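You operate a simulated robot arm through the tools that you are given. There is no shell and no other tool.

The job below is to be done with a simulated two-armed robot. You get a single attempt, and the scene is never put back.

## Task
Roll the trolley out and load the cube that the lot card names.
Fine: brake on before loading; the cube is in the top drawer and goes in the pocket that the card names; shut the drawer again.

The check looks at the end state, three seconds after you hand in, the way a careful person would. Anything else that was tipped, shoved, dropped, spilled or broken makes it a failure.

## Robot
Two 6-joint arms with fingered hands on one trunk, on a base that moves. Base frame: it is fixed to the floor where the robot stands at the start and does not move with it; the origin is under the middle of the robot, x ahead of it, y to its left, z up; the surface under the hand at the start is at about z = 74. Lengths are in cm, angles in rad, forces in N, time in s.
The left shoulder is at the start at [7, 16.8, 149.4], the right one opposite. With the tool pointing down near the work surface each hand reaches from about 24 to 52 cm from the robot's upright axis, wherever it stands, measured 20 degrees to its own side. Places, roughly: blue cube, orange cube, purple cube, teal cube [75, 100, 75]; small trolley [80, -10, 40]; top specimen drawer [70, 110, 70]; trolley brake lever [50, 0, 70]; white card [100, 125, 100]. Payload 4 kg a hand.
The TCP of each hand is the grasp point between the finger pads, 2.6 cm short of the fingertips. In the tool frame z runs along the fingers and y along their closing line. The gripper opens to 13.2 cm; its body begins 7.3 cm behind the TCP. The gripper is a hand of 3 fingers: y runs from the thumb to the fingers, the wrist lies at [0, 0, -22.4] in the tool frame, and closing takes about 1.5 s.
Orientation is that of the tool frame in the base frame, as [roll, pitch, yaw] about the fixed x, y, z axes, in that order (R = Rz(yaw) Ry(pitch) Rx(roll)). With the fingers straight down and closing along the base's y, the tool's x points along the base's -x, its y along +y and its z along -z.

## Interface
- The arms move only by the tool nudge_tool. It takes "left_commands", "right_commands" or both (then of equal length, played together; a hand with none holds still); each is a list of rows, each a list of 7 numbers: the shift along the tool's x, y, z in cm, then the turn, a rotation vector about the tool's x, y, z in rad, then the opening in per cent of the stroke, from 0 (shut) to 100 (fully open). In form: [[dx, dy, dz, wx, wy, wz, gripper], ...]. A call has 1 to 20 rows; each row is the pose to reach, as a shift and turn from the pose commanded when the call began, along the tool's axes at that moment. A row lasts 0.2 s, in which the tool goes at most 5 cm and 0.15 rad; a call with a longer step from one row to the next is refused whole, and so is a gripper value outside its range. A pose out of reach is approached as far as the arm can. The call stops where the force on the tool passes 90 N (or 10 N more than at its start, if that is more) or the arm is blocked; 0.2 s more then pass. The fingers move at their own pace (about 10.8 cm/s each) and stop on an object; they squeeze with about 29 N. The grip force told is the motor's: it shows also when the fingers shut on nothing. Time passes only in rows, and 0.2 s behind the last, so rows that repeat a pose let the fingers close. The reply holds the time, the measured pose of the TCP, the force on the tool along the base axes, the opening and the grip force, in the units named above and with some noise, with the torque about the TCP (base axes, N m) and any sound that the robot's microphone picked up.
- Cameras (640 x 400 px; columns grow to the right, rows downward): "scene" is now at [10.36, 1.19, 168.3]; the picture's right is [0.26, -0.97, -0.00], its down [-0.90, -0.24, -0.36] and it looks along [0.35, 0.09, -0.93] (base axes); focal length 241 px, centre (320, 200). "left" rides on the left gripper at [-6.2, 0.3, -9.2] in its tool frame; the picture's right is [-0.05, -1.00, 0.00], its down [0.83, -0.04, -0.56] and it looks along [0.55, -0.03, 0.83] (tool axes); focal length 230 px, centre (320, 200). "right" rides on the right gripper at [6.2, 0.3, -9.2] in its tool frame; the picture's right is [-0.05, 1.00, 0.00], its down [-0.83, -0.04, -0.56] and it looks along [-0.55, -0.03, 0.83] (tool axes); focal length 230 px, centre (320, 200). There is no depth. A picture from a camera that has moved, and an enlarged one, comes with that camera's place and axes in the base frame and with its lens.
- capture(camera): a new picture of that camera. It takes no simulated time.
- raise_lower(by): slides the trunk up (or, below 0, down) by that many cm; the arms and the scene camera ride with it, the base frame stays. It gives what a move gives, with no picture.
- roll_base(legs): drives the robot by 1 to 6 legs, each [ahead, left, turn to the left] in cm, cm and rad, along the robot's own axes; the way and the turn of a leg run together, so that a leg with both is an arc; at most 150 cm and 3.142 rad a leg. The arms and the cameras ride along, it lands a little off, and it stops where it bumps. It gives what a move gives.
- grasp_type(shape, hand): the hand has 3 fingers and takes this shape, open, in about a second: jaw (thumb against the fingers, like two jaws); tri (thumb and two fingers); tip (a fingertip pinch); poke (one finger out to press); point (the index stretched); flat (the hand flat); cup (the hand cupped); fist (a fist). The gripper value then closes the fingers along that shape, each until it touches; the sizes above hold for jaw. It gives what a move gives, with no picture.
- aim_head(pan, tilt): turns the head with the scene camera to pan (to the left, within 1.501 rad either way) and tilt (down, from -0.506 to 1.204), counted from straight ahead of the robot. It gives what a move gives.
- inspect(camera, box): a new picture of the part [left, top, right, bottom] of that camera's present view, enlarged. It takes no simulated time.
- job_done(): hands the job in; it is judged then, once.

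Nothing tells you exact positions but the pictures and the camera data. Unless the task says otherwise, let go and move clear before handing in.

The tools are called after "Request:" as a command line: name --argument value ..., lists and objects as JSON in quotes. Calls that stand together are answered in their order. nudge_tool: Moves the arms, as the interface text tells. Its arguments: {"type":"object","properties":{"left_commands":{"type":"array"},"right_commands":{"type":"array"}},"required":[]} The other tools are called the same way: raise_lower (by) moves the trunk up or down; grasp_type (shape, hand) gives the hand a shape; roll_base (legs) drives the base; aim_head (pan, tilt) turns the head that bears the scene camera; capture (camera) takes a picture; inspect (camera, box) takes an enlarged picture of a part of a camera's view; job_done () hands the job in.

At the start:

```text
t: 0.0
left_tcp_pos: [48.5, 38.62, 111.53]
left_ee_rot: [-3.141, -0.001, -3.141]
left_contact_force: [0.8, -0.5, -0.1]
left_moment: [0.01, 0.0, 0.01]
left_opening: 13.18
left_grip_force: 0.1
left_shape: jaw
right_tcp_pos: [60.48, -13.26, 108.59]
right_ee_rot: [-3.14, 0.001, 3.141]
right_contact_force: [0.2, -0.1, -0.1]
right_moment: [0.01, -0.01, 0.01]
right_opening: 13.2
right_grip_force: 0.0
right_shape: jaw
trunk travel left (down, up): [-94.0, 0.0]
robot x, y, heading: [-0.01, -0.09, -0.002]
head pan, tilt (commanded): [0.265, 1.201]
```

scene: 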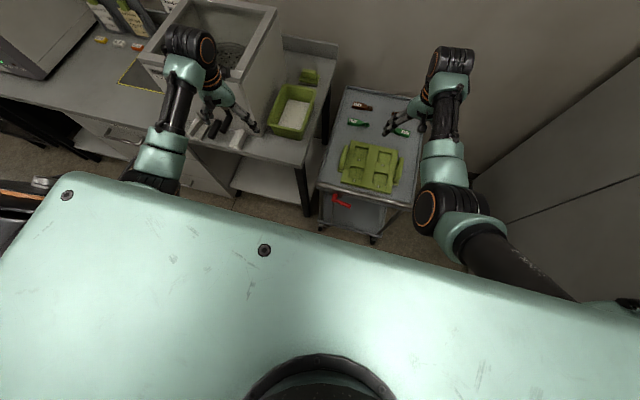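
right: 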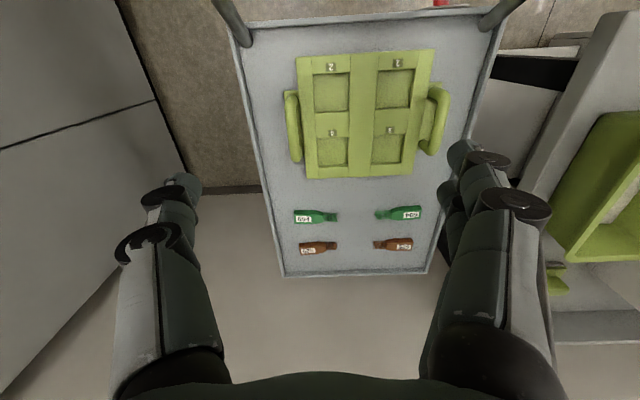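
left: 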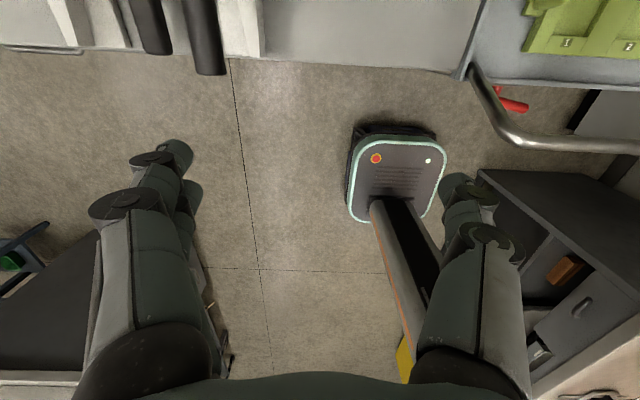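

I see a bench to the left with a balance box and a green bin, and a trolley ahead on the right with a green tray of four pockets, small bottles and a red brake lever. I will look around with the head first.

Request:
inspect --camera "scene" --box '[280, 60, 460, 240]'

Request:
inspect --camera "scene" --box '[0, 0, 320, 200]'

Request:
inspect --camera "right" --box '[220, 0, 540, 290]'

Request:
inspect --camera "left" --box '[400, 0, 640, 200]'

```text
2.22 times, centred on (370, 150) of scene
camera zoom: at [10.36, 1.19, 168.3], right [0.26, -0.97, 0.0], down [-0.9, -0.24, -0.36], along [0.35, 0.09, -0.93], focal length 536 px, centre (209, 311)
```

zoom: 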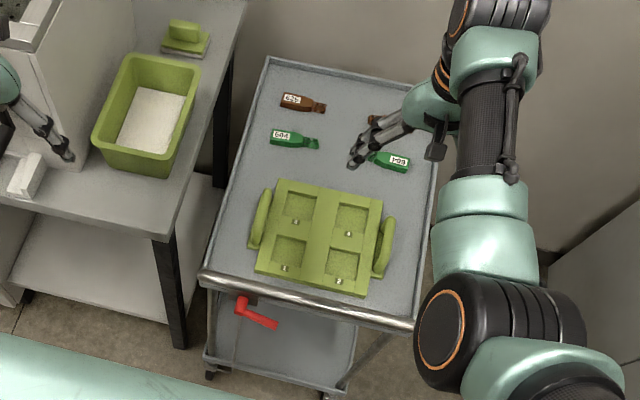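

```text
2.00 times, centred on (160, 100) of scene
camera zoom: at [10.36, 1.19, 168.3], right [0.26, -0.97, 0.0], down [-0.9, -0.24, -0.36], along [0.35, 0.09, -0.93], focal length 482 px, centre (640, 400)
```

zoom: 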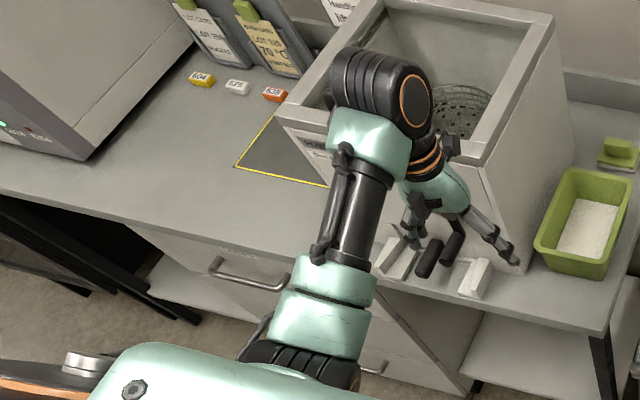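

```text
1.38 times, centred on (380, 145) of right
camera zoom: at [54.48, -12.91, 117.82], right [0.05, 1.0, 0.0], down [0.83, -0.04, 0.56], along [0.55, -0.03, -0.83], focal length 317 px, centre (237, 276)
```

zoom: 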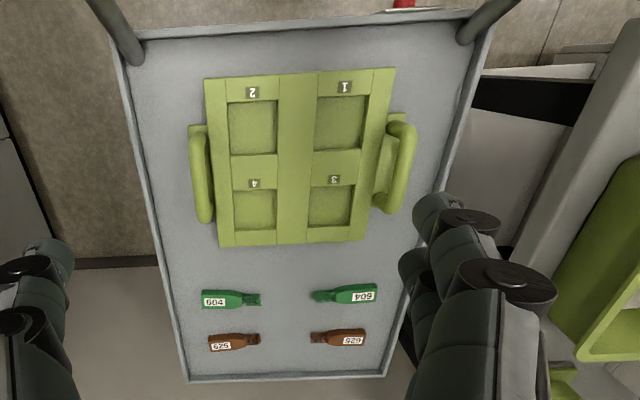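

```text
2.00 times, centred on (520, 100) of left
camera zoom: at [54.77, 38.97, 120.63], right [0.05, -1.0, 0.0], down [-0.83, -0.04, 0.56], along [-0.55, -0.03, -0.83], focal length 460 px, centre (-80, 400)
```

zoom: 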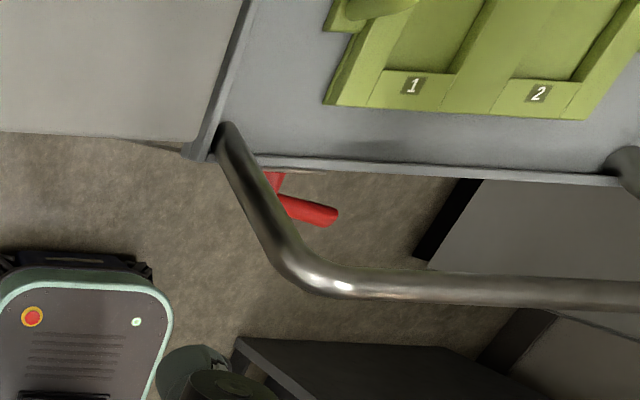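

I see a trolley parked in a bay between bench and cabinet. I'll look to the left for the card and drawer.

Request:
aim_head --pan 0.9 --tilt 0.5

Request:
capture --camera "scene"

Request:
inspect --camera "scene" --box '[200, 100, 440, 250]'

Request:
aim_head --pan 0.4 --tilt 0.5

Request:
capture --camera "scene"

Request:
aim_head --pan -0.2 --tilt 0.7

Request:
capture --camera "scene"

Request:
aim_head --pan 1.5 --tilt 0.6

Request:
capture --camera "scene"

Request:
aim_head --pan -1.2 --tilt 0.6

Request:
capture --camera "scene"

```text
t: 1.1
left_tcp_pos: [48.56, 38.54, 111.43]
left_ee_rot: [3.14, 0.0, -3.141]
left_contact_force: [0.9, -0.4, -0.6]
left_moment: [-0.03, -0.02, 0.01]
left_opening: 13.19
left_grip_force: 0.0
left_shape: jaw
right_tcp_pos: [60.62, -13.12, 108.52]
right_ee_rot: [-3.141, 0.001, -3.141]
right_contact_force: [0.2, -1.1, -0.1]
right_moment: [0.01, 0.0, 0.0]
right_opening: 13.19
right_grip_force: 0.0
right_shape: jaw
trunk travel left (down, up): [-94.0, 0.0]
robot x, y, heading: [-0.34, -0.1, 0.0]
head pan, tilt (commanded): [0.901, 0.499]
```

```text
taken
camera scene: at [10.63, 6.87, 173.66], right [0.78, -0.62, 0.0], down [-0.3, -0.38, -0.88], along [0.55, 0.69, -0.48], focal length 241 px, centre (320, 200)
```

scene: 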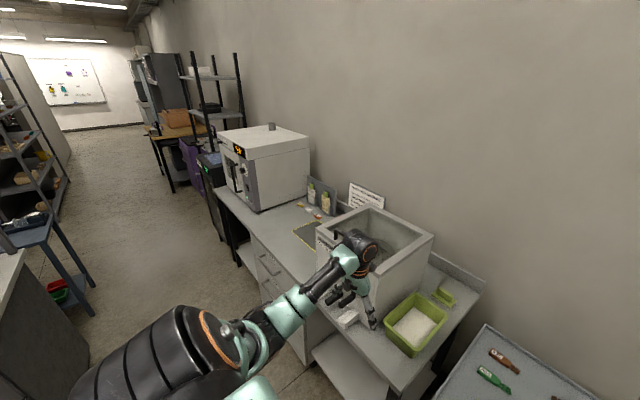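

```text
2.67 times, centred on (320, 175) of scene
camera zoom: at [10.63, 6.87, 173.66], right [0.78, -0.62, 0.0], down [-0.3, -0.38, -0.88], along [0.55, 0.69, -0.48], focal length 643 px, centre (320, 267)
```

zoom: 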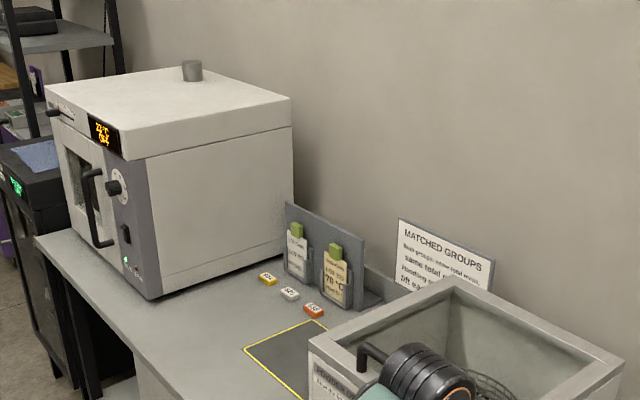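

```text
t: 2.0
left_tcp_pos: [48.52, 38.54, 111.49]
left_ee_rot: [-3.141, 0.0, -3.141]
left_contact_force: [-0.2, -0.2, 0.4]
left_moment: [0.02, -0.03, -0.02]
left_opening: 13.19
left_grip_force: 0.1
left_shape: jaw
right_tcp_pos: [60.61, -13.26, 108.59]
right_ee_rot: [3.141, 0.0, -3.14]
right_contact_force: [0.1, 0.2, -0.2]
right_moment: [0.0, 0.0, 0.04]
right_opening: 13.21
right_grip_force: 0.0
right_shape: jaw
trunk travel left (down, up): [-94.0, 0.0]
robot x, y, heading: [0.11, 0.18, 0.005]
head pan, tilt (commanded): [0.4, 0.499]
```

```text
taken
camera scene: at [13.35, 3.3, 173.67], right [0.39, -0.92, 0.0], down [-0.44, -0.19, -0.88], along [0.81, 0.34, -0.48], focal length 241 px, centre (320, 200)
```

scene: 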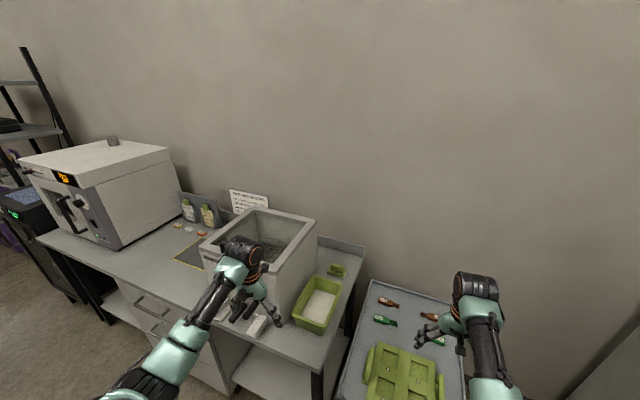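

```text
t: 3.0
left_tcp_pos: [48.6, 38.62, 111.55]
left_ee_rot: [-3.14, -0.001, 3.141]
left_contact_force: [0.2, 0.0, -0.5]
left_moment: [-0.01, 0.02, -0.01]
left_opening: 13.2
left_grip_force: 0.0
left_shape: jaw
right_tcp_pos: [60.59, -13.11, 108.55]
right_ee_rot: [-3.141, 0.0, -3.141]
right_contact_force: [-0.6, 0.7, -0.4]
right_moment: [0.04, -0.01, -0.01]
right_opening: 13.19
right_grip_force: 0.1
right_shape: jaw
trunk travel left (down, up): [-94.0, 0.0]
robot x, y, heading: [-0.13, -0.04, 0.001]
head pan, tilt (commanded): [-0.201, 0.7]
```

```text
taken
camera scene: at [13.3, -1.94, 171.9], right [-0.2, -0.98, 0.0], down [-0.63, 0.13, -0.77], along [0.75, -0.15, -0.64], focal length 241 px, centre (320, 200)
```

scene: 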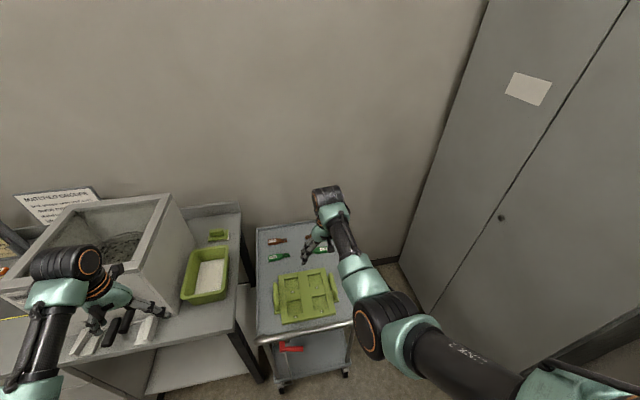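

```text
t: 4.7
left_tcp_pos: [48.53, 38.5, 111.44]
left_ee_rot: [-3.141, -0.001, -3.141]
left_contact_force: [0.0, -0.4, 0.5]
left_moment: [0.0, 0.01, 0.02]
left_opening: 13.18
left_grip_force: 0.1
left_shape: jaw
right_tcp_pos: [60.69, -13.25, 108.52]
right_ee_rot: [3.142, 0.001, 3.14]
right_contact_force: [0.5, -0.2, -0.1]
right_moment: [0.0, 0.0, 0.02]
right_opening: 13.2
right_grip_force: 0.0
right_shape: jaw
trunk travel left (down, up): [-94.0, 0.0]
robot x, y, heading: [0.03, 0.1, -0.002]
head pan, tilt (commanded): [1.499, 0.6]
```

```text
taken
camera scene: at [5.61, 8.56, 172.76], right [1.0, -0.07, 0.0], down [-0.04, -0.56, -0.83], along [0.06, 0.82, -0.57], focal length 241 px, centre (320, 200)
```

scene: 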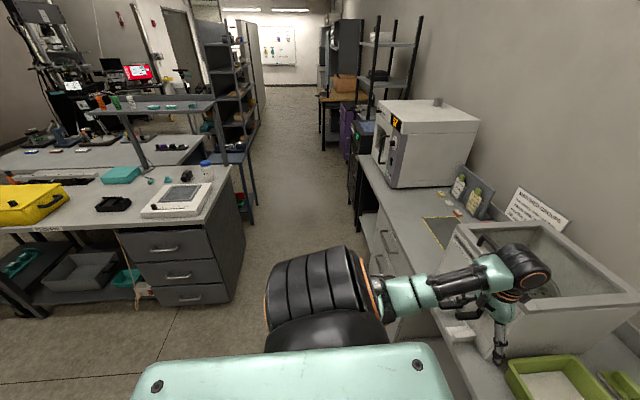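

```text
t: 7.1
left_tcp_pos: [48.56, 38.61, 111.45]
left_ee_rot: [-3.141, 0.0, 3.142]
left_contact_force: [-0.4, -0.2, -0.4]
left_moment: [-0.01, 0.02, 0.01]
left_opening: 13.21
left_grip_force: 0.2
left_shape: jaw
right_tcp_pos: [60.58, -13.17, 108.57]
right_ee_rot: [-3.141, 0.001, 3.141]
right_contact_force: [-0.2, 0.0, -0.2]
right_moment: [-0.02, 0.0, 0.0]
right_opening: 13.19
right_grip_force: 0.2
right_shape: jaw
trunk travel left (down, up): [-94.0, 0.0]
robot x, y, heading: [0.03, 0.31, -0.003]
head pan, tilt (commanded): [-1.201, 0.6]
```

```text
taken
camera scene: at [8.17, -8.49, 172.76], right [-0.93, -0.36, 0.0], down [-0.2, 0.53, -0.83], along [0.3, -0.77, -0.56], focal length 241 px, centre (320, 200)
```

scene: 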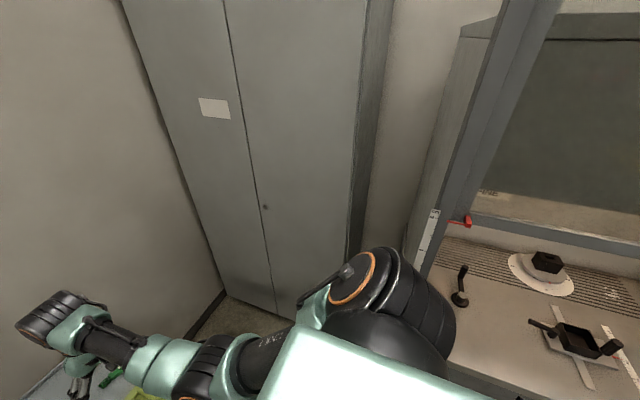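

There is a holder with two cards on the bench plus a "MATCHED GROUPS" sheet on the wall. I'll zoom in on those.

Request:
aim_head --pan 0.9 --tilt 0.5

Request:
inspect --camera "scene" --box '[290, 170, 350, 220]'

Request:
inspect --camera "scene" --box '[340, 170, 400, 220]'

Request:
inspect --camera "scene" --box '[240, 200, 400, 320]'

Request:
inspect --camera "scene" --box '[0, 150, 200, 320]'

```text
t: 9.1
left_tcp_pos: [48.44, 38.61, 111.44]
left_ee_rot: [3.14, 0.0, 3.14]
left_contact_force: [-0.2, 0.5, -0.4]
left_moment: [0.01, -0.01, 0.01]
left_opening: 13.2
left_grip_force: 0.0
left_shape: jaw
right_tcp_pos: [60.64, -13.22, 108.48]
right_ee_rot: [-3.142, -0.001, -3.141]
right_contact_force: [-1.2, 0.2, 0.5]
right_moment: [-0.01, 0.0, 0.01]
right_opening: 13.18
right_grip_force: 0.1
right_shape: jaw
trunk travel left (down, up): [-94.0, 0.0]
robot x, y, heading: [0.19, 0.17, -0.0]
head pan, tilt (commanded): [0.901, 0.499]
```

```text
8.00 times, centred on (320, 195) of scene
camera zoom: at [10.63, 6.88, 173.67], right [0.78, -0.62, 0.0], down [-0.3, -0.38, -0.88], along [0.55, 0.69, -0.48], focal length 1930 px, centre (320, 240)
```

zoom: 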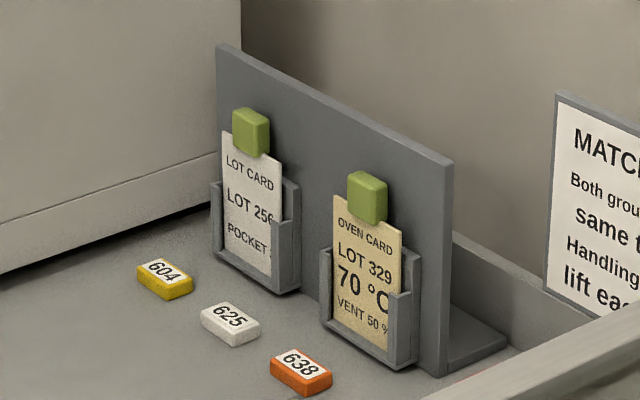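

```text
8.00 times, centred on (370, 195) of scene
camera zoom: at [10.63, 6.88, 173.67], right [0.78, -0.62, 0.0], down [-0.3, -0.38, -0.88], along [0.55, 0.69, -0.48], focal length 1930 px, centre (-80, 240)
```

zoom: 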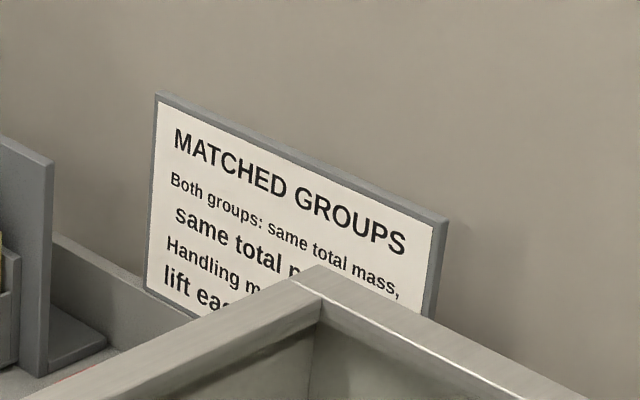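

```text
3.33 times, centred on (320, 260) of scene
camera zoom: at [10.63, 6.88, 173.67], right [0.78, -0.62, 0.0], down [-0.3, -0.38, -0.88], along [0.55, 0.69, -0.48], focal length 804 px, centre (320, 0)
```

zoom: 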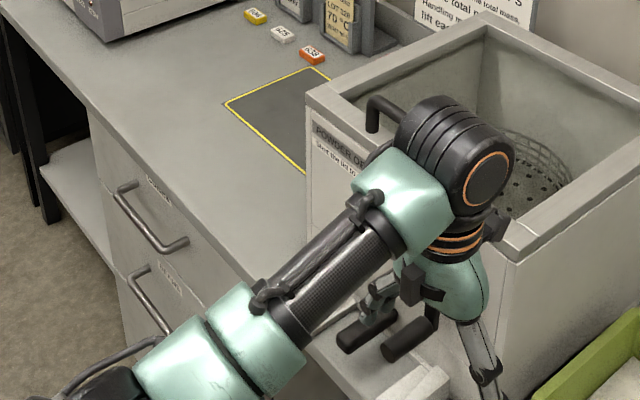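

```text
2.35 times, centred on (100, 235) of scene
camera zoom: at [10.63, 6.88, 173.67], right [0.78, -0.62, 0.0], down [-0.3, -0.38, -0.88], along [0.55, 0.69, -0.48], focal length 568 px, centre (838, 118)
```

zoom: 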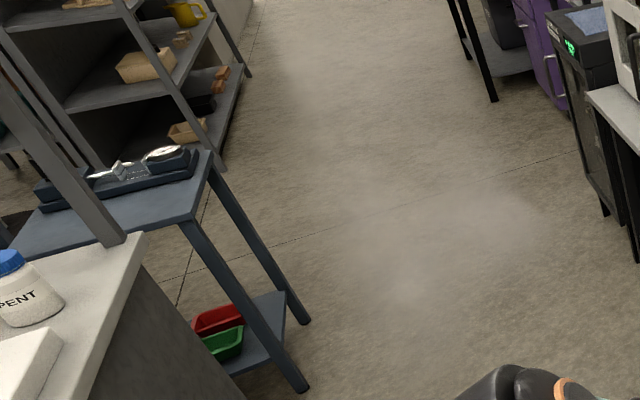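

The lot card (white) reads "LOT 256 / POCKET …" but the pocket number is hidden from this angle; the aisle floor behind and to the left is clear. I'll back off a little and drive left to read the card face-on.

Request:
roll_base --legs '[[-30, 0, 0], [0, 60, 0]]'

Request:
aim_head --pan 0.5 --tilt 0.5

Request:
capture --camera "scene"

```text
t: 14.2
left_tcp_pos: [18.63, 98.8, 111.49]
left_ee_rot: [3.14, 0.0, -3.139]
left_contact_force: [-0.6, 0.0, 0.2]
left_moment: [0.01, 0.0, 0.02]
left_opening: 13.19
left_grip_force: 0.0
left_shape: jaw
right_tcp_pos: [30.63, 46.87, 108.5]
right_ee_rot: [3.139, -0.001, -3.14]
right_contact_force: [0.0, -0.4, 0.3]
right_moment: [0.04, 0.01, 0.0]
right_opening: 13.18
right_grip_force: 0.0
right_shape: jaw
trunk travel left (down, up): [-94.0, 0.0]
robot x, y, heading: [-30.02, 60.08, -0.002]
head pan, tilt (commanded): [0.901, 0.499]
```

```text
t: 15.0
left_tcp_pos: [18.42, 98.94, 111.43]
left_ee_rot: [-3.141, 0.001, 3.14]
left_contact_force: [-0.1, 0.1, -0.2]
left_moment: [0.0, -0.02, -0.01]
left_opening: 13.18
left_grip_force: 0.0
left_shape: jaw
right_tcp_pos: [30.66, 46.98, 108.5]
right_ee_rot: [3.141, 0.002, -3.139]
right_contact_force: [0.0, -0.5, 0.0]
right_moment: [-0.03, -0.01, 0.0]
right_opening: 13.2
right_grip_force: 0.1
right_shape: jaw
trunk travel left (down, up): [-94.0, 0.0]
robot x, y, heading: [-29.86, 60.08, -0.003]
head pan, tilt (commanded): [0.499, 0.499]
```

```text
taken
camera scene: at [-16.97, 64.42, 173.67], right [0.48, -0.88, 0.0], down [-0.42, -0.23, -0.88], along [0.77, 0.42, -0.48], focal length 241 px, centre (320, 200)
```

scene: 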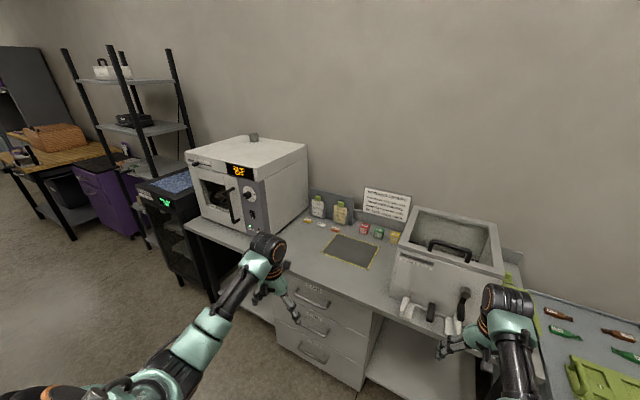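

Now I can see the card holder, the drawers and the bench. I'll zoom in on the cards and the drawer labels.

Request:
inspect --camera "scene" --box '[296, 180, 360, 220]'

Request:
inspect --camera "scene" --box '[350, 180, 414, 250]'

Request:
inspect --camera "scene" --box '[260, 260, 400, 380]'

Request:
inspect --camera "scene" --box '[370, 200, 530, 340]'

```text
10.00 times, centred on (328, 200) of scene
camera zoom: at [-16.97, 64.42, 173.67], right [0.48, -0.88, 0.0], down [-0.42, -0.23, -0.88], along [0.77, 0.42, -0.48], focal length 2412 px, centre (240, 200)
```

zoom: 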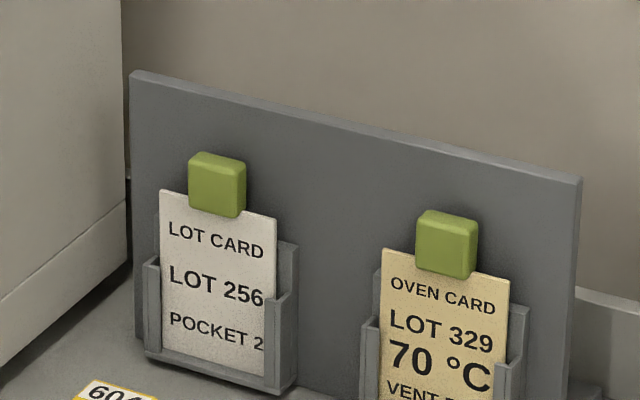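

```text
5.71 times, centred on (382, 215) of scene
camera zoom: at [-16.97, 64.42, 173.67], right [0.48, -0.88, 0.0], down [-0.42, -0.23, -0.88], along [0.77, 0.42, -0.48], focal length 1378 px, centre (-34, 114)
```

zoom: 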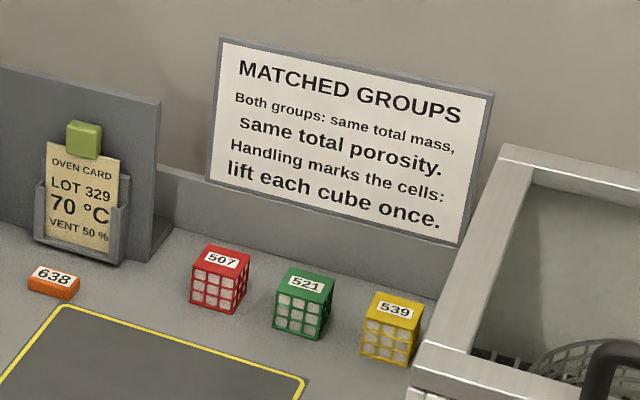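

```text
3.33 times, centred on (330, 320) of scene
camera zoom: at [-16.97, 64.42, 173.67], right [0.48, -0.88, 0.0], down [-0.42, -0.23, -0.88], along [0.77, 0.42, -0.48], focal length 804 px, centre (287, -200)
```

zoom: 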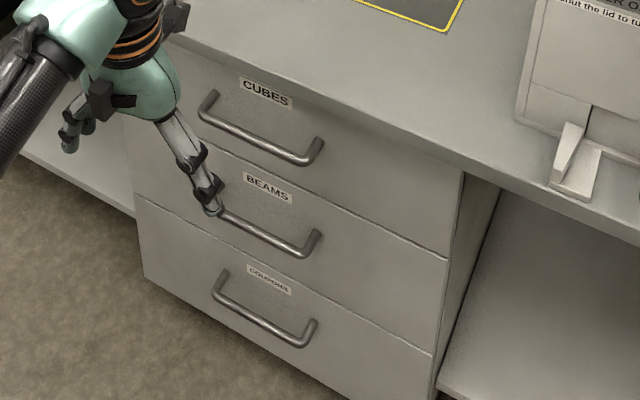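

```text
2.86 times, centred on (450, 270) of scene
camera zoom: at [-16.97, 64.42, 173.67], right [0.48, -0.88, 0.0], down [-0.42, -0.23, -0.88], along [0.77, 0.42, -0.48], focal length 689 px, centre (-51, 0)
```

zoom: 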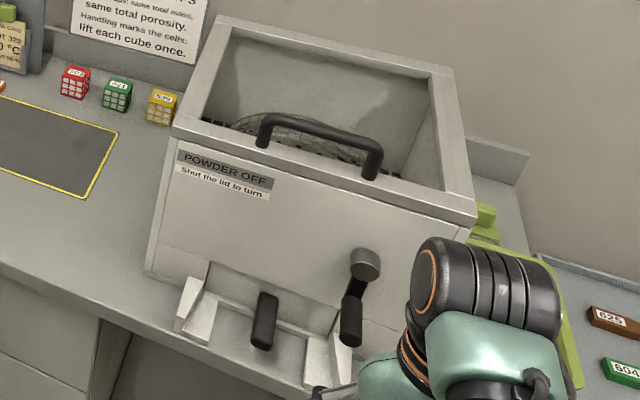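

The lot card reads LOT 256, POCKET 2; the top drawer is labelled CUBES. Next I'll go back in front of the trolley and study the handle and brake.

Request:
roll_base --legs '[[0, -68, 0]]'

Request:
aim_head --pan 0.0 --tilt 0.75

Request:
capture --camera "scene"

Request:
capture --camera "right"

Request:
capture --camera "left"

```text
t: 18.8
left_tcp_pos: [18.63, 31.4, 111.46]
left_ee_rot: [-3.14, 0.0, -3.138]
left_contact_force: [0.2, -0.1, 0.4]
left_moment: [0.0, 0.04, -0.03]
left_opening: 13.21
left_grip_force: 0.1
left_shape: jaw
right_tcp_pos: [30.86, -20.35, 108.46]
right_ee_rot: [-3.14, -0.001, -3.137]
right_contact_force: [-0.3, -0.7, -0.3]
right_moment: [0.04, 0.0, -0.01]
right_opening: 13.19
right_grip_force: 0.0
right_shape: jaw
trunk travel left (down, up): [-94.0, 0.0]
robot x, y, heading: [-29.64, -7.52, 0.005]
head pan, tilt (commanded): [0.499, 0.499]
```

```text
t: 19.7
left_tcp_pos: [18.58, 31.29, 111.47]
left_ee_rot: [-3.141, 0.0, -3.137]
left_contact_force: [-0.6, 0.5, 1.0]
left_moment: [-0.01, 0.03, -0.01]
left_opening: 13.19
left_grip_force: 0.0
left_shape: jaw
right_tcp_pos: [31.02, -20.42, 108.61]
right_ee_rot: [-3.141, 0.0, -3.137]
right_contact_force: [0.0, -0.7, -1.0]
right_moment: [0.01, 0.02, -0.02]
right_opening: 13.17
right_grip_force: 0.0
right_shape: jaw
trunk travel left (down, up): [-94.0, 0.0]
robot x, y, heading: [-29.67, -7.37, 0.006]
head pan, tilt (commanded): [0.0, 0.75]
```

```text
taken
camera scene: at [-16.45, -7.75, 171.48], right [0.01, -1.0, 0.0], down [-0.68, 0.0, -0.73], along [0.73, 0.0, -0.68], focal length 241 px, centre (320, 200)
```

scene: 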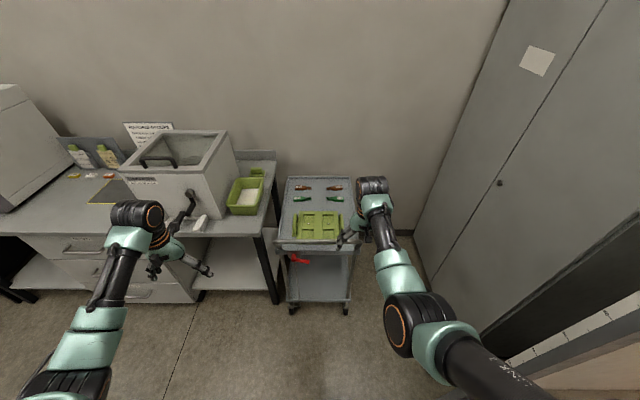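

```text
taken
camera right: at [24.85, -20.17, 117.83], right [0.05, 1.0, 0.0], down [0.83, -0.04, 0.56], along [0.55, -0.03, -0.83], focal length 230 px, centre (320, 200)
```

right: 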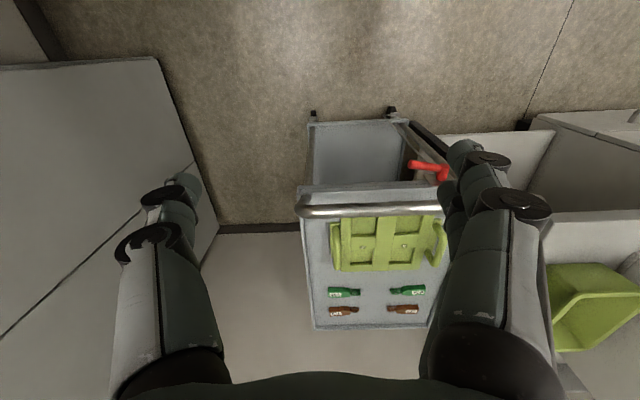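

```text
taken
camera left: at [24.85, 31.7, 120.63], right [0.06, -1.0, 0.0], down [-0.83, -0.05, 0.56], along [-0.55, -0.03, -0.83], focal length 230 px, centre (320, 200)
```

left: 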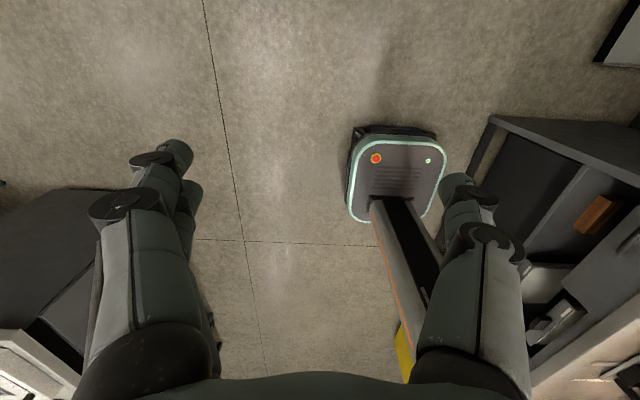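

Request:
inspect --camera "scene" --box '[260, 160, 380, 320]'

Request:
inspect --camera "right" --box '[280, 90, 480, 230]'

Request:
inspect --camera "scene" --box '[275, 235, 325, 280]'

```text
2.50 times, centred on (320, 240) of scene
camera zoom: at [-16.45, -7.75, 171.48], right [0.01, -1.0, 0.0], down [-0.68, 0.0, -0.73], along [0.73, 0.0, -0.68], focal length 603 px, centre (320, 100)
```

zoom: 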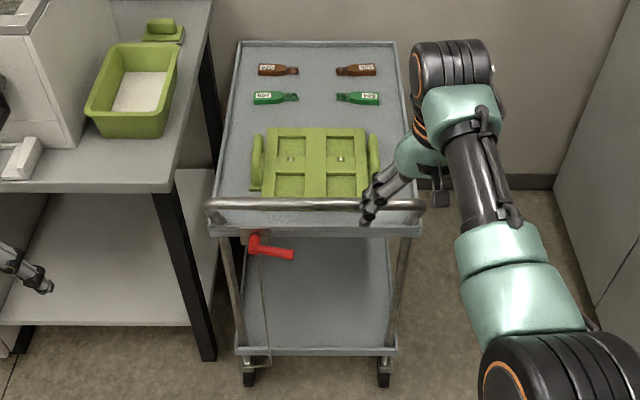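

```text
2.86 times, centred on (380, 160) of right
camera zoom: at [24.85, -20.17, 117.83], right [0.05, 1.0, 0.0], down [0.83, -0.04, 0.56], along [0.55, -0.03, -0.83], focal length 657 px, centre (149, 314)
```

zoom: 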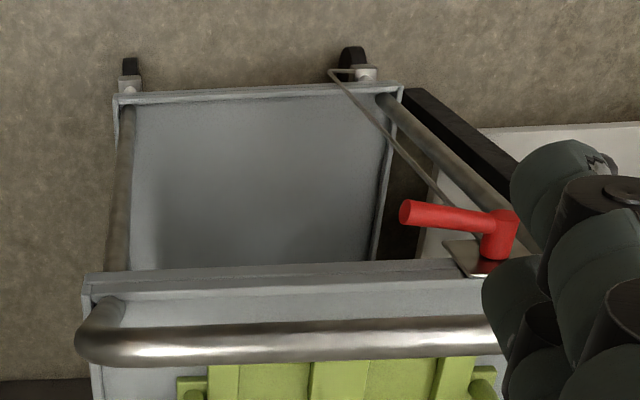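

```text
8.89 times, centred on (300, 258) of scene
camera zoom: at [-16.45, -7.75, 171.48], right [0.01, -1.0, 0.0], down [-0.68, 0.0, -0.73], along [0.73, 0.0, -0.68], focal length 2144 px, centre (498, -311)
```

zoom: 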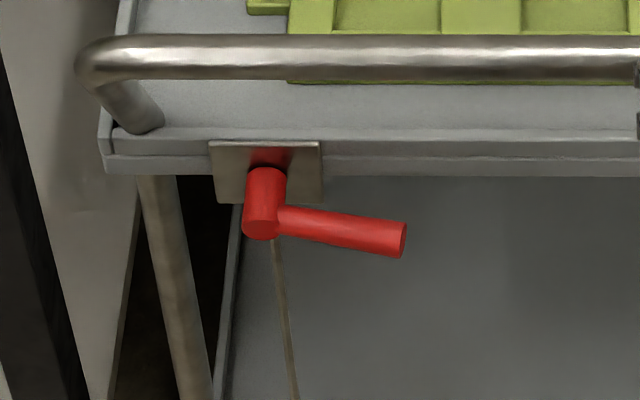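

The trolley's handle bar runs along y from about -26 to 13.5 at x ≈ 49.5, z ≈ 83.5; the red lever pivots at about [48.7, 5, 72] with its arm pointing right. I'll turn both hands 90° in the open so they can close across the bar, then approach.

Request:
nudge_tool --right_commands '[[1.4, 0.2, 0.3, 0, 0, 0.131, 50], [2.8, 0.4, 0.7, 0, 0, 0.262, 50], [4.2, 0.6, 1, 0, 0, 0.393, 50], [5.5, 0.7, 1.3, 0, 0, 0.524, 50], [6.9, 0.9, 1.7, 0, 0, 0.654, 50], [8.3, 1.1, 2, 0, 0, 0.785, 50], [9.7, 1.3, 2.3, 0, 0, 0.916, 50], [11.1, 1.5, 2.7, 0, 0, 1.047, 50], [12.4, 1.6, 3, 0, 0, 1.178, 50], [13.8, 1.8, 3.3, 0, 0, 1.309, 50], [15.2, 2, 3.7, 0, 0, 1.44, 50], [16.6, 2.2, 4, 0, 0, 1.571, 50]]' --left_commands '[[0.35, -2.1, 0.6, 0, 0, 0.131, 50], [0.7, -4.2, 1.2, 0, 0, 0.262, 50], [1.05, -6.4, 1.9, 0, 0, 0.393, 50], [1.4, -8.5, 2.5, 0, 0, 0.524, 50], [1.75, -10.6, 3.1, 0, 0, 0.654, 50], [2.1, -12.7, 3.7, 0, 0, 0.785, 50], [2.45, -14.9, 4.4, 0, 0, 0.916, 50], [2.8, -17, 5, 0, 0, 1.047, 50], [3.15, -19.1, 5.6, 0, 0, 1.178, 50], [3.5, -21.2, 6.2, 0, 0, 1.309, 50], [3.85, -23.4, 6.9, 0, 0, 1.44, 50], [4.2, -25.5, 7.5, 0, 0, 1.571, 50]]'

Request:
capture --camera "scene"

Request:
capture --camera "right"

Request:
capture --camera "left"

```text
t: 21.6
left_tcp_pos: [15.84, 13.91, 106.39]
left_ee_rot: [3.14, 0.001, 2.086]
left_contact_force: [-0.3, 0.5, -0.2]
left_moment: [-0.03, 0.0, 0.01]
left_opening: 6.64
left_grip_force: 0.1
left_shape: jaw
left hand out of reach, approached as far as the arm can: row 3, 4, 5, 6
right_tcp_pos: [26.7, -25.26, 112.29]
right_ee_rot: [3.048, 0.171, 2.036]
right_contact_force: [-0.4, -0.3, 0.2]
right_moment: [-0.02, 0.01, 0.02]
right_opening: 6.69
right_grip_force: 0.0
right_shape: jaw
trunk travel left (down, up): [-94.0, 0.0]
robot x, y, heading: [-29.61, -7.36, 0.009]
head pan, tilt (commanded): [0.0, 0.75]
stopped in row 9 (right hand): the arm was blocked; the commanded pose is now the measured one
```

```text
taken
camera scene: at [-16.49, -7.88, 171.48], right [0.01, -1.0, 0.0], down [-0.68, 0.0, -0.73], along [0.73, 0.0, -0.68], focal length 241 px, centre (320, 200)
```

scene: 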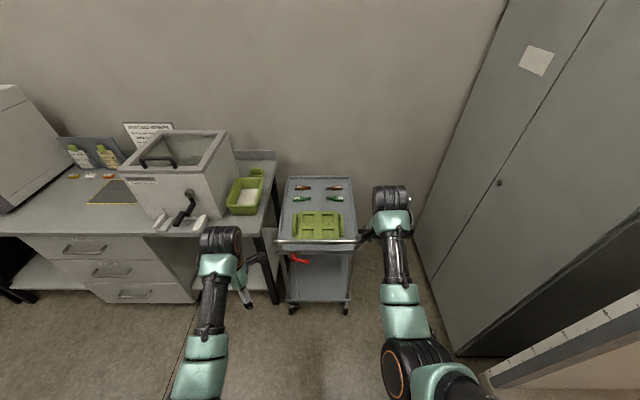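

```text
taken
camera right: at [22.87, -18.79, 120.38], right [0.9, 0.41, 0.1], down [0.24, -0.69, 0.68], along [0.35, -0.59, -0.72], focal length 230 px, centre (320, 200)
```

right: 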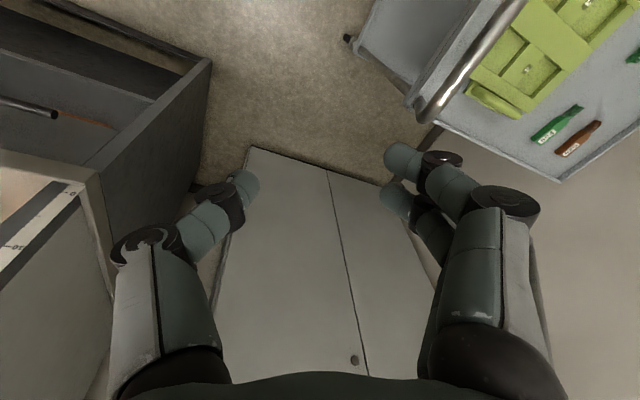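

```text
taken
camera left: at [19.15, 8.86, 115.53], right [-0.84, -0.54, 0.0], down [-0.45, 0.7, 0.56], along [-0.3, 0.47, -0.83], focal length 230 px, centre (320, 200)
```

left: 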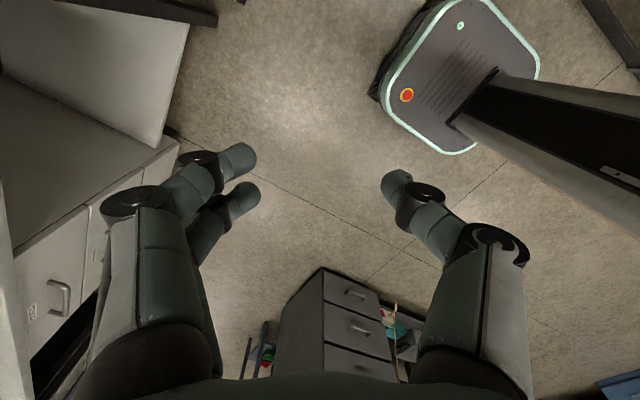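

The right arm ran into a joint limit turning that way; the left one is fine. I'll unwind the right hand and turn it the other way, while finishing the left.

Request:
nudge_tool --right_commands '[[-0.07, -0.31, 0.53, -0.001, 0.026, -0.137, 50], [-0.14, -0.63, 1.06, -0.003, 0.051, -0.274, 50], [-0.2, -0.94, 1.6, -0.004, 0.077, -0.41, 50], [-0.27, -1.25, 2.1, -0.005, 0.102, -0.547, 50], [-0.34, -1.57, 2.65, -0.007, 0.128, -0.684, 50], [-0.41, -1.88, 3.2, -0.008, 0.154, -0.82, 50], [-0.48, -2.2, 3.7, -0.01, 0.18, -0.957, 50], [-0.55, -2.51, 4.24, -0.011, 0.205, -1.094, 50]]' --left_commands '[[-0.8, -0.65, 0.3, 0, 0, 0.064, 50], [-1.6, -1.3, 0.6, 0, 0, 0.129, 50], [-2.4, -1.95, 0.9, 0, 0, 0.193, 50], [-3.2, -2.6, 1.2, 0, 0, 0.258, 50], [-4, -3.25, 1.5, 0, 0, 0.322, 50], [-4.8, -3.9, 1.8, 0, 0, 0.386, 50], [-5.6, -4.55, 2.1, 0, 0, 0.45, 50], [-6.36, -5.21, 2.4, 0, 0, 0.515, 50]]'

```text
t: 23.3
left_tcp_pos: [15.43, 14.33, 103.92]
left_ee_rot: [3.119, -0.152, 1.63]
left_contact_force: [0.0, -0.4, -0.4]
left_moment: [-0.02, 0.02, 0.02]
left_opening: 6.67
left_grip_force: 0.1
left_shape: jaw
right_tcp_pos: [25.51, -26.92, 108.23]
right_ee_rot: [3.138, 0.015, 3.056]
right_contact_force: [-0.5, -0.5, -0.6]
right_moment: [-0.01, 0.04, -0.03]
right_opening: 6.67
right_grip_force: 0.0
right_shape: jaw
trunk travel left (down, up): [-94.0, 0.0]
robot x, y, heading: [-29.86, -7.43, 0.005]
head pan, tilt (commanded): [0.0, 0.75]
stopped in row 8 (left hand): the arm was blocked; the commanded pose is now the measured one
```

The limit was actually the arm being folded too close in; the hands need to stay further out. I'll extend both to about 56 cm ahead of the robot while turning them to close along x.

Request:
nudge_tool --left_commands '[[0, 3.4, 0, 0.003, -0.025, 0.01, 50], [0, 6.8, 0, 0.006, -0.05, 0.02, 50], [0, 10.1, 0, 0.009, -0.075, 0.03, 50], [-1.5, 10.1, 0.1, 0.012, -0.1, 0.04, 50], [-3, 10.1, 0.2, 0.015, -0.125, 0.05, 50], [-4.5, 10.1, 0.25, 0.018, -0.152, 0.057, 50], [-6, 10.1, 0.3, 0.018, -0.152, 0.057, 50], [-7.5, 10.1, 0.4, 0.018, -0.152, 0.057, 50], [-9, 10.1, 0.5, 0.018, -0.152, 0.057, 50], [-10.49, 10.1, 0.55, 0.018, -0.152, 0.057, 50], [-10.49, 10.1, 0.55, 0.018, -0.152, 0.057, 50]]' --right_commands '[[0, 0.7, 0.5, 0, 0, 0.135, 50], [0, 1.4, 1.1, 0, 0, 0.27, 50], [0, 2.1, 1.7, 0, 0, 0.405, 50], [0, 2.7, 2.2, 0, 0, 0.54, 50], [0, 3.4, 2.8, 0, 0, 0.675, 50], [0, 4.1, 3.4, 0, 0, 0.81, 50], [0, 4.8, 3.9, 0, 0, 0.945, 50], [0, 5.5, 4.5, 0, 0, 1.08, 50], [0, 6.1, 5.1, 0, 0, 1.215, 50], [0, 6.8, 5.6, 0, 0, 1.35, 50], [0.04, 7.5, 6.2, 0, 0, 1.485, 50]]'

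Request:
capture --camera "scene"

```text
t: 25.7
left_tcp_pos: [26.11, 4.94, 102.01]
left_ee_rot: [3.139, -0.003, 1.574]
left_contact_force: [0.3, 0.2, 0.0]
left_moment: [0.0, 0.03, 0.01]
left_opening: 6.64
left_grip_force: 0.0
left_shape: jaw
right_tcp_pos: [26.03, -19.68, 102.09]
right_ee_rot: [3.128, 0.003, 1.565]
right_contact_force: [-0.2, 0.8, 0.3]
right_moment: [0.02, 0.01, 0.0]
right_opening: 6.65
right_grip_force: 0.0
right_shape: jaw
trunk travel left (down, up): [-94.0, 0.0]
robot x, y, heading: [-29.61, -7.5, 0.004]
head pan, tilt (commanded): [0.0, 0.75]
```

```text
taken
camera scene: at [-16.45, -7.67, 171.47], right [0.01, -1.0, 0.0], down [-0.68, 0.0, -0.73], along [0.73, 0.0, -0.68], focal length 241 px, centre (320, 200)
```

scene: 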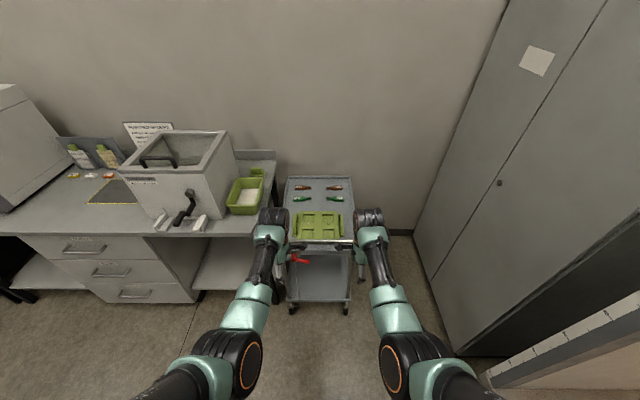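

Both hands are set, fingers down, closing along x. I'll drive forward so the hands are above the handle bar, then check with the pictures.

Request:
roll_base --legs '[[21, 1, 0]]'

Request:
capture --camera "scene"

Request:
capture --camera "right"

Request:
capture --camera "left"

```text
t: 27.4
left_tcp_pos: [46.9, 5.77, 102.21]
left_ee_rot: [3.135, -0.004, 1.574]
left_contact_force: [-0.1, 0.3, 0.1]
left_moment: [0.04, 0.02, 0.03]
left_opening: 6.68
left_grip_force: 0.1
left_shape: jaw
right_tcp_pos: [46.87, -18.62, 102.3]
right_ee_rot: [3.125, 0.0, 1.569]
right_contact_force: [-0.1, 0.2, 0.5]
right_moment: [0.0, 0.0, -0.04]
right_opening: 6.67
right_grip_force: 0.1
right_shape: jaw
trunk travel left (down, up): [-94.0, 0.0]
robot x, y, heading: [-8.99, -6.26, 0.006]
head pan, tilt (commanded): [0.0, 0.75]
```

```text
taken
camera scene: at [4.05, -6.66, 171.52], right [0.0, -1.0, 0.0], down [-0.68, 0.0, -0.73], along [0.73, 0.0, -0.68], focal length 241 px, centre (320, 200)
```

scene: 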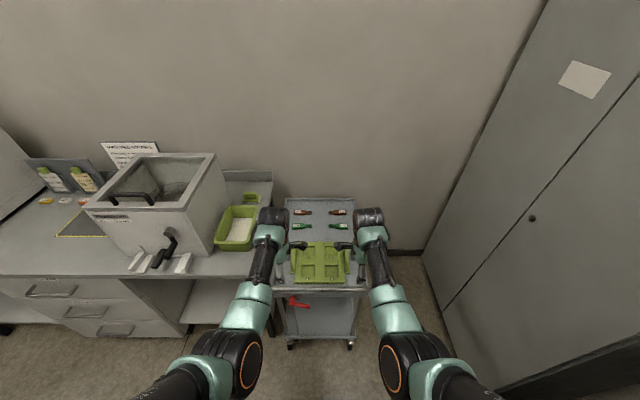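

```text
taken
camera right: at [47.07, -12.45, 111.59], right [1.0, -0.05, 0.02], down [-0.05, -0.83, 0.55], along [-0.01, -0.55, -0.83], focal length 230 px, centre (320, 200)
```

right: 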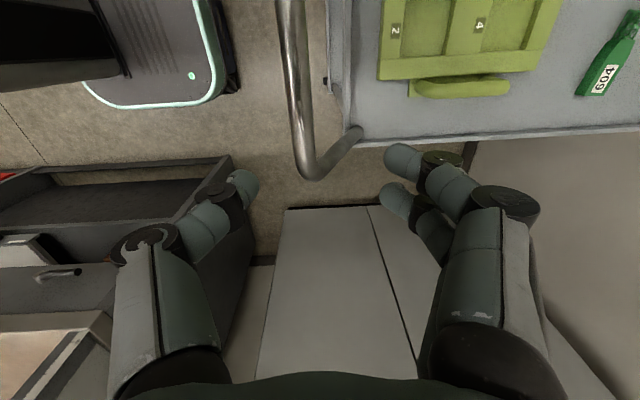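

```text
taken
camera left: at [47.23, -0.29, 111.4], right [-1.0, -0.05, -0.01], down [-0.05, 0.83, 0.56], along [-0.02, 0.56, -0.83], focal length 230 px, centre (320, 200)
```

left: 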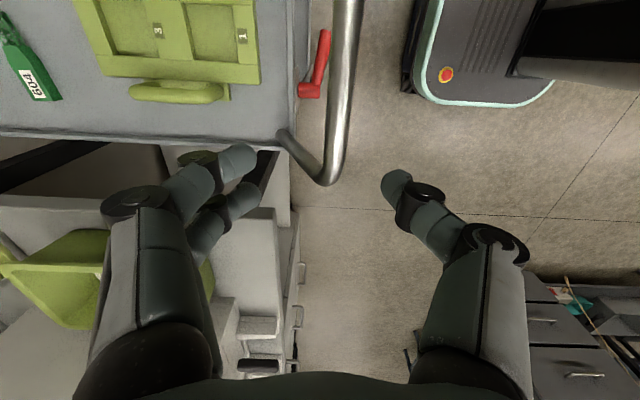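

Request:
inspect --camera "scene" --box '[270, 230, 370, 330]'

Request:
inspect --camera "right" --box '[240, 0, 440, 200]'

Request:
inspect --camera "left" --box '[220, 0, 400, 200]'

```text
4.00 times, centred on (320, 280) of scene
camera zoom: at [4.05, -6.66, 171.52], right [0.0, -1.0, 0.0], down [-0.68, 0.0, -0.73], along [0.73, 0.0, -0.68], focal length 965 px, centre (320, -120)
```

zoom: 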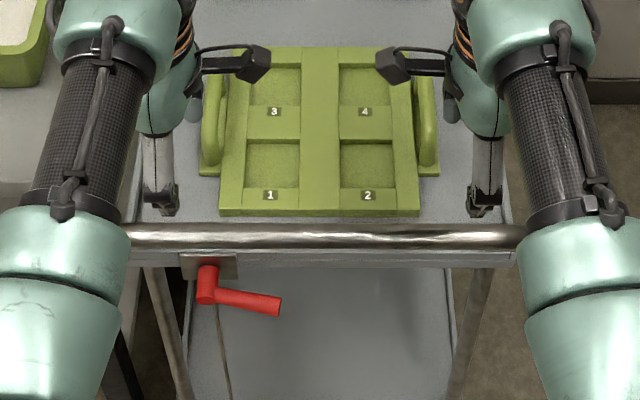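

```text
2.00 times, centred on (340, 100) of right
camera zoom: at [47.07, -12.45, 111.59], right [1.0, -0.05, 0.02], down [-0.05, -0.83, 0.55], along [-0.01, -0.55, -0.83], focal length 460 px, centre (280, 400)
```

zoom: 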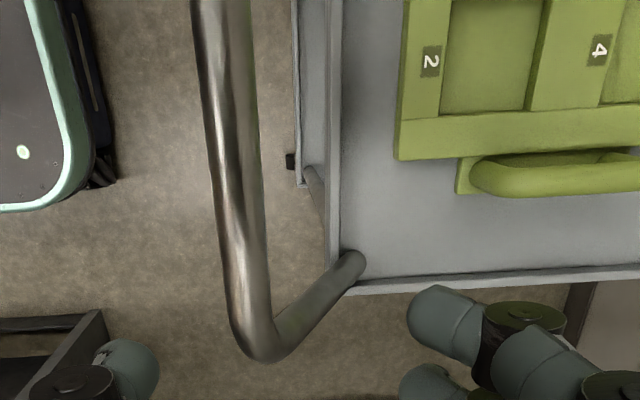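

```text
2.00 times, centred on (310, 100) of left
camera zoom: at [47.23, -0.29, 111.4], right [-1.0, -0.05, -0.01], down [-0.05, 0.83, 0.56], along [-0.02, 0.56, -0.83], focal length 460 px, centre (340, 400)
```

zoom: 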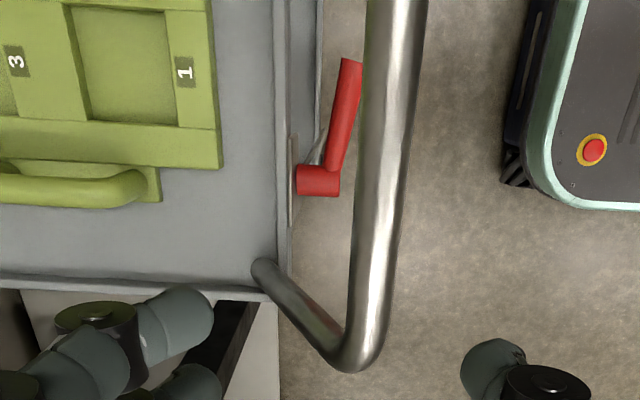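

The bar is really at x ≈ 45, z ≈ 90 (2.4 cm thick), with its middle at y ≈ -6.3, and the lever is horizontal at about [47, 5→-2, 72]. I'll lower both hands over the bar and then close them.

Request:
nudge_tool --right_commands '[[1, -0.8, 1, 0, 0, 0, 65], [2, -1.6, 3, 0, 0, 0, 65], [2, -1.6, 5.5, 0, 0, 0, 65], [2, -1.6, 8, 0, 0, 0, 65], [2, -1.6, 10, 0, 0, 0, 65], [2, -1.6, 11.5, 0, 0, 0, 65], [2, -1.6, 11.5, 0, 0, 0, 65]]' --left_commands '[[-1, -0.8, 1, 0, 0, 0, 65], [-2, -1.6, 3, 0, 0, 0, 65], [-2, -1.6, 5.5, 0, 0, 0, 65], [-2, -1.6, 8, 0, 0, 0, 65], [-2, -1.6, 10, 0, 0, 0, 65], [-2, -1.6, 11.5, 0, 0, 0, 65], [-2, -1.6, 11.5, 0, 0, 0, 65]]'

Request:
capture --camera "right"

Request:
capture --camera "left"

Request:
inspect --camera "scene" --box '[270, 230, 370, 330]'

```text
t: 28.9
left_tcp_pos: [45.6, 3.79, 90.5]
left_ee_rot: [3.138, -0.002, 1.573]
left_contact_force: [-0.7, -0.1, -0.7]
left_moment: [0.0, 0.0, 0.04]
left_opening: 8.53
left_grip_force: 0.1
left_shape: jaw
right_tcp_pos: [45.65, -16.63, 90.45]
right_ee_rot: [3.127, -0.001, 1.568]
right_contact_force: [-0.4, 0.5, -0.3]
right_moment: [0.0, -0.03, 0.0]
right_opening: 8.55
right_grip_force: 0.1
right_shape: jaw
trunk travel left (down, up): [-94.0, 0.0]
robot x, y, heading: [-8.44, -6.43, 0.003]
head pan, tilt (commanded): [0.0, 0.75]
```

```text
taken
camera right: at [45.99, -10.41, 99.81], right [1.0, -0.05, 0.01], down [-0.05, -0.83, 0.55], along [-0.02, -0.55, -0.83], focal length 230 px, centre (320, 200)
```

right: 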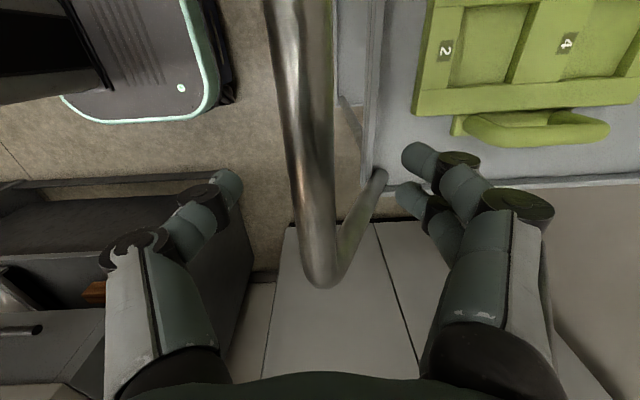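

```text
taken
camera left: at [45.98, -2.26, 99.62], right [-1.0, -0.05, 0.0], down [-0.05, 0.83, 0.56], along [-0.03, 0.56, -0.83], focal length 230 px, centre (320, 200)
```

left: 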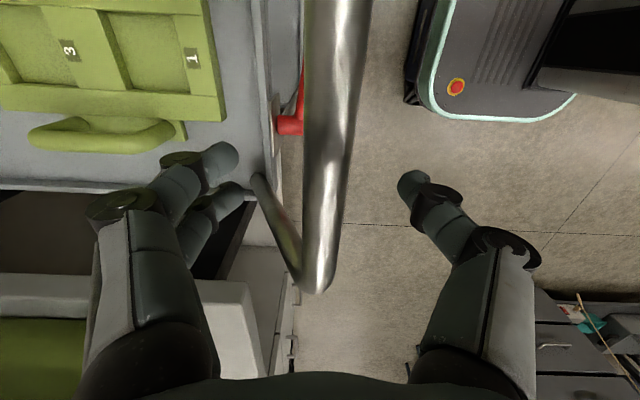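

```text
4.00 times, centred on (320, 280) of scene
camera zoom: at [4.61, -6.61, 171.47], right [0.0, -1.0, 0.0], down [-0.68, 0.0, -0.73], along [0.73, 0.0, -0.68], focal length 965 px, centre (320, -120)
```

zoom: 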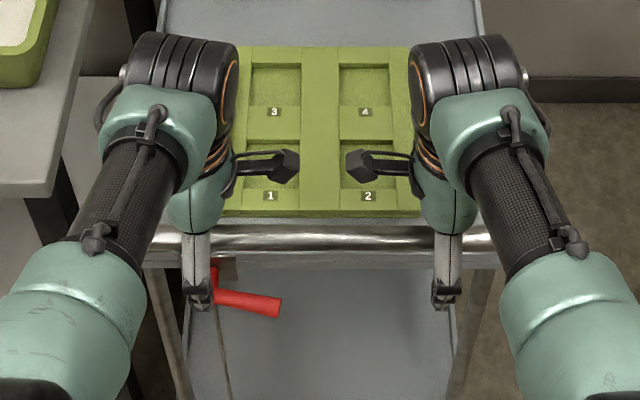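

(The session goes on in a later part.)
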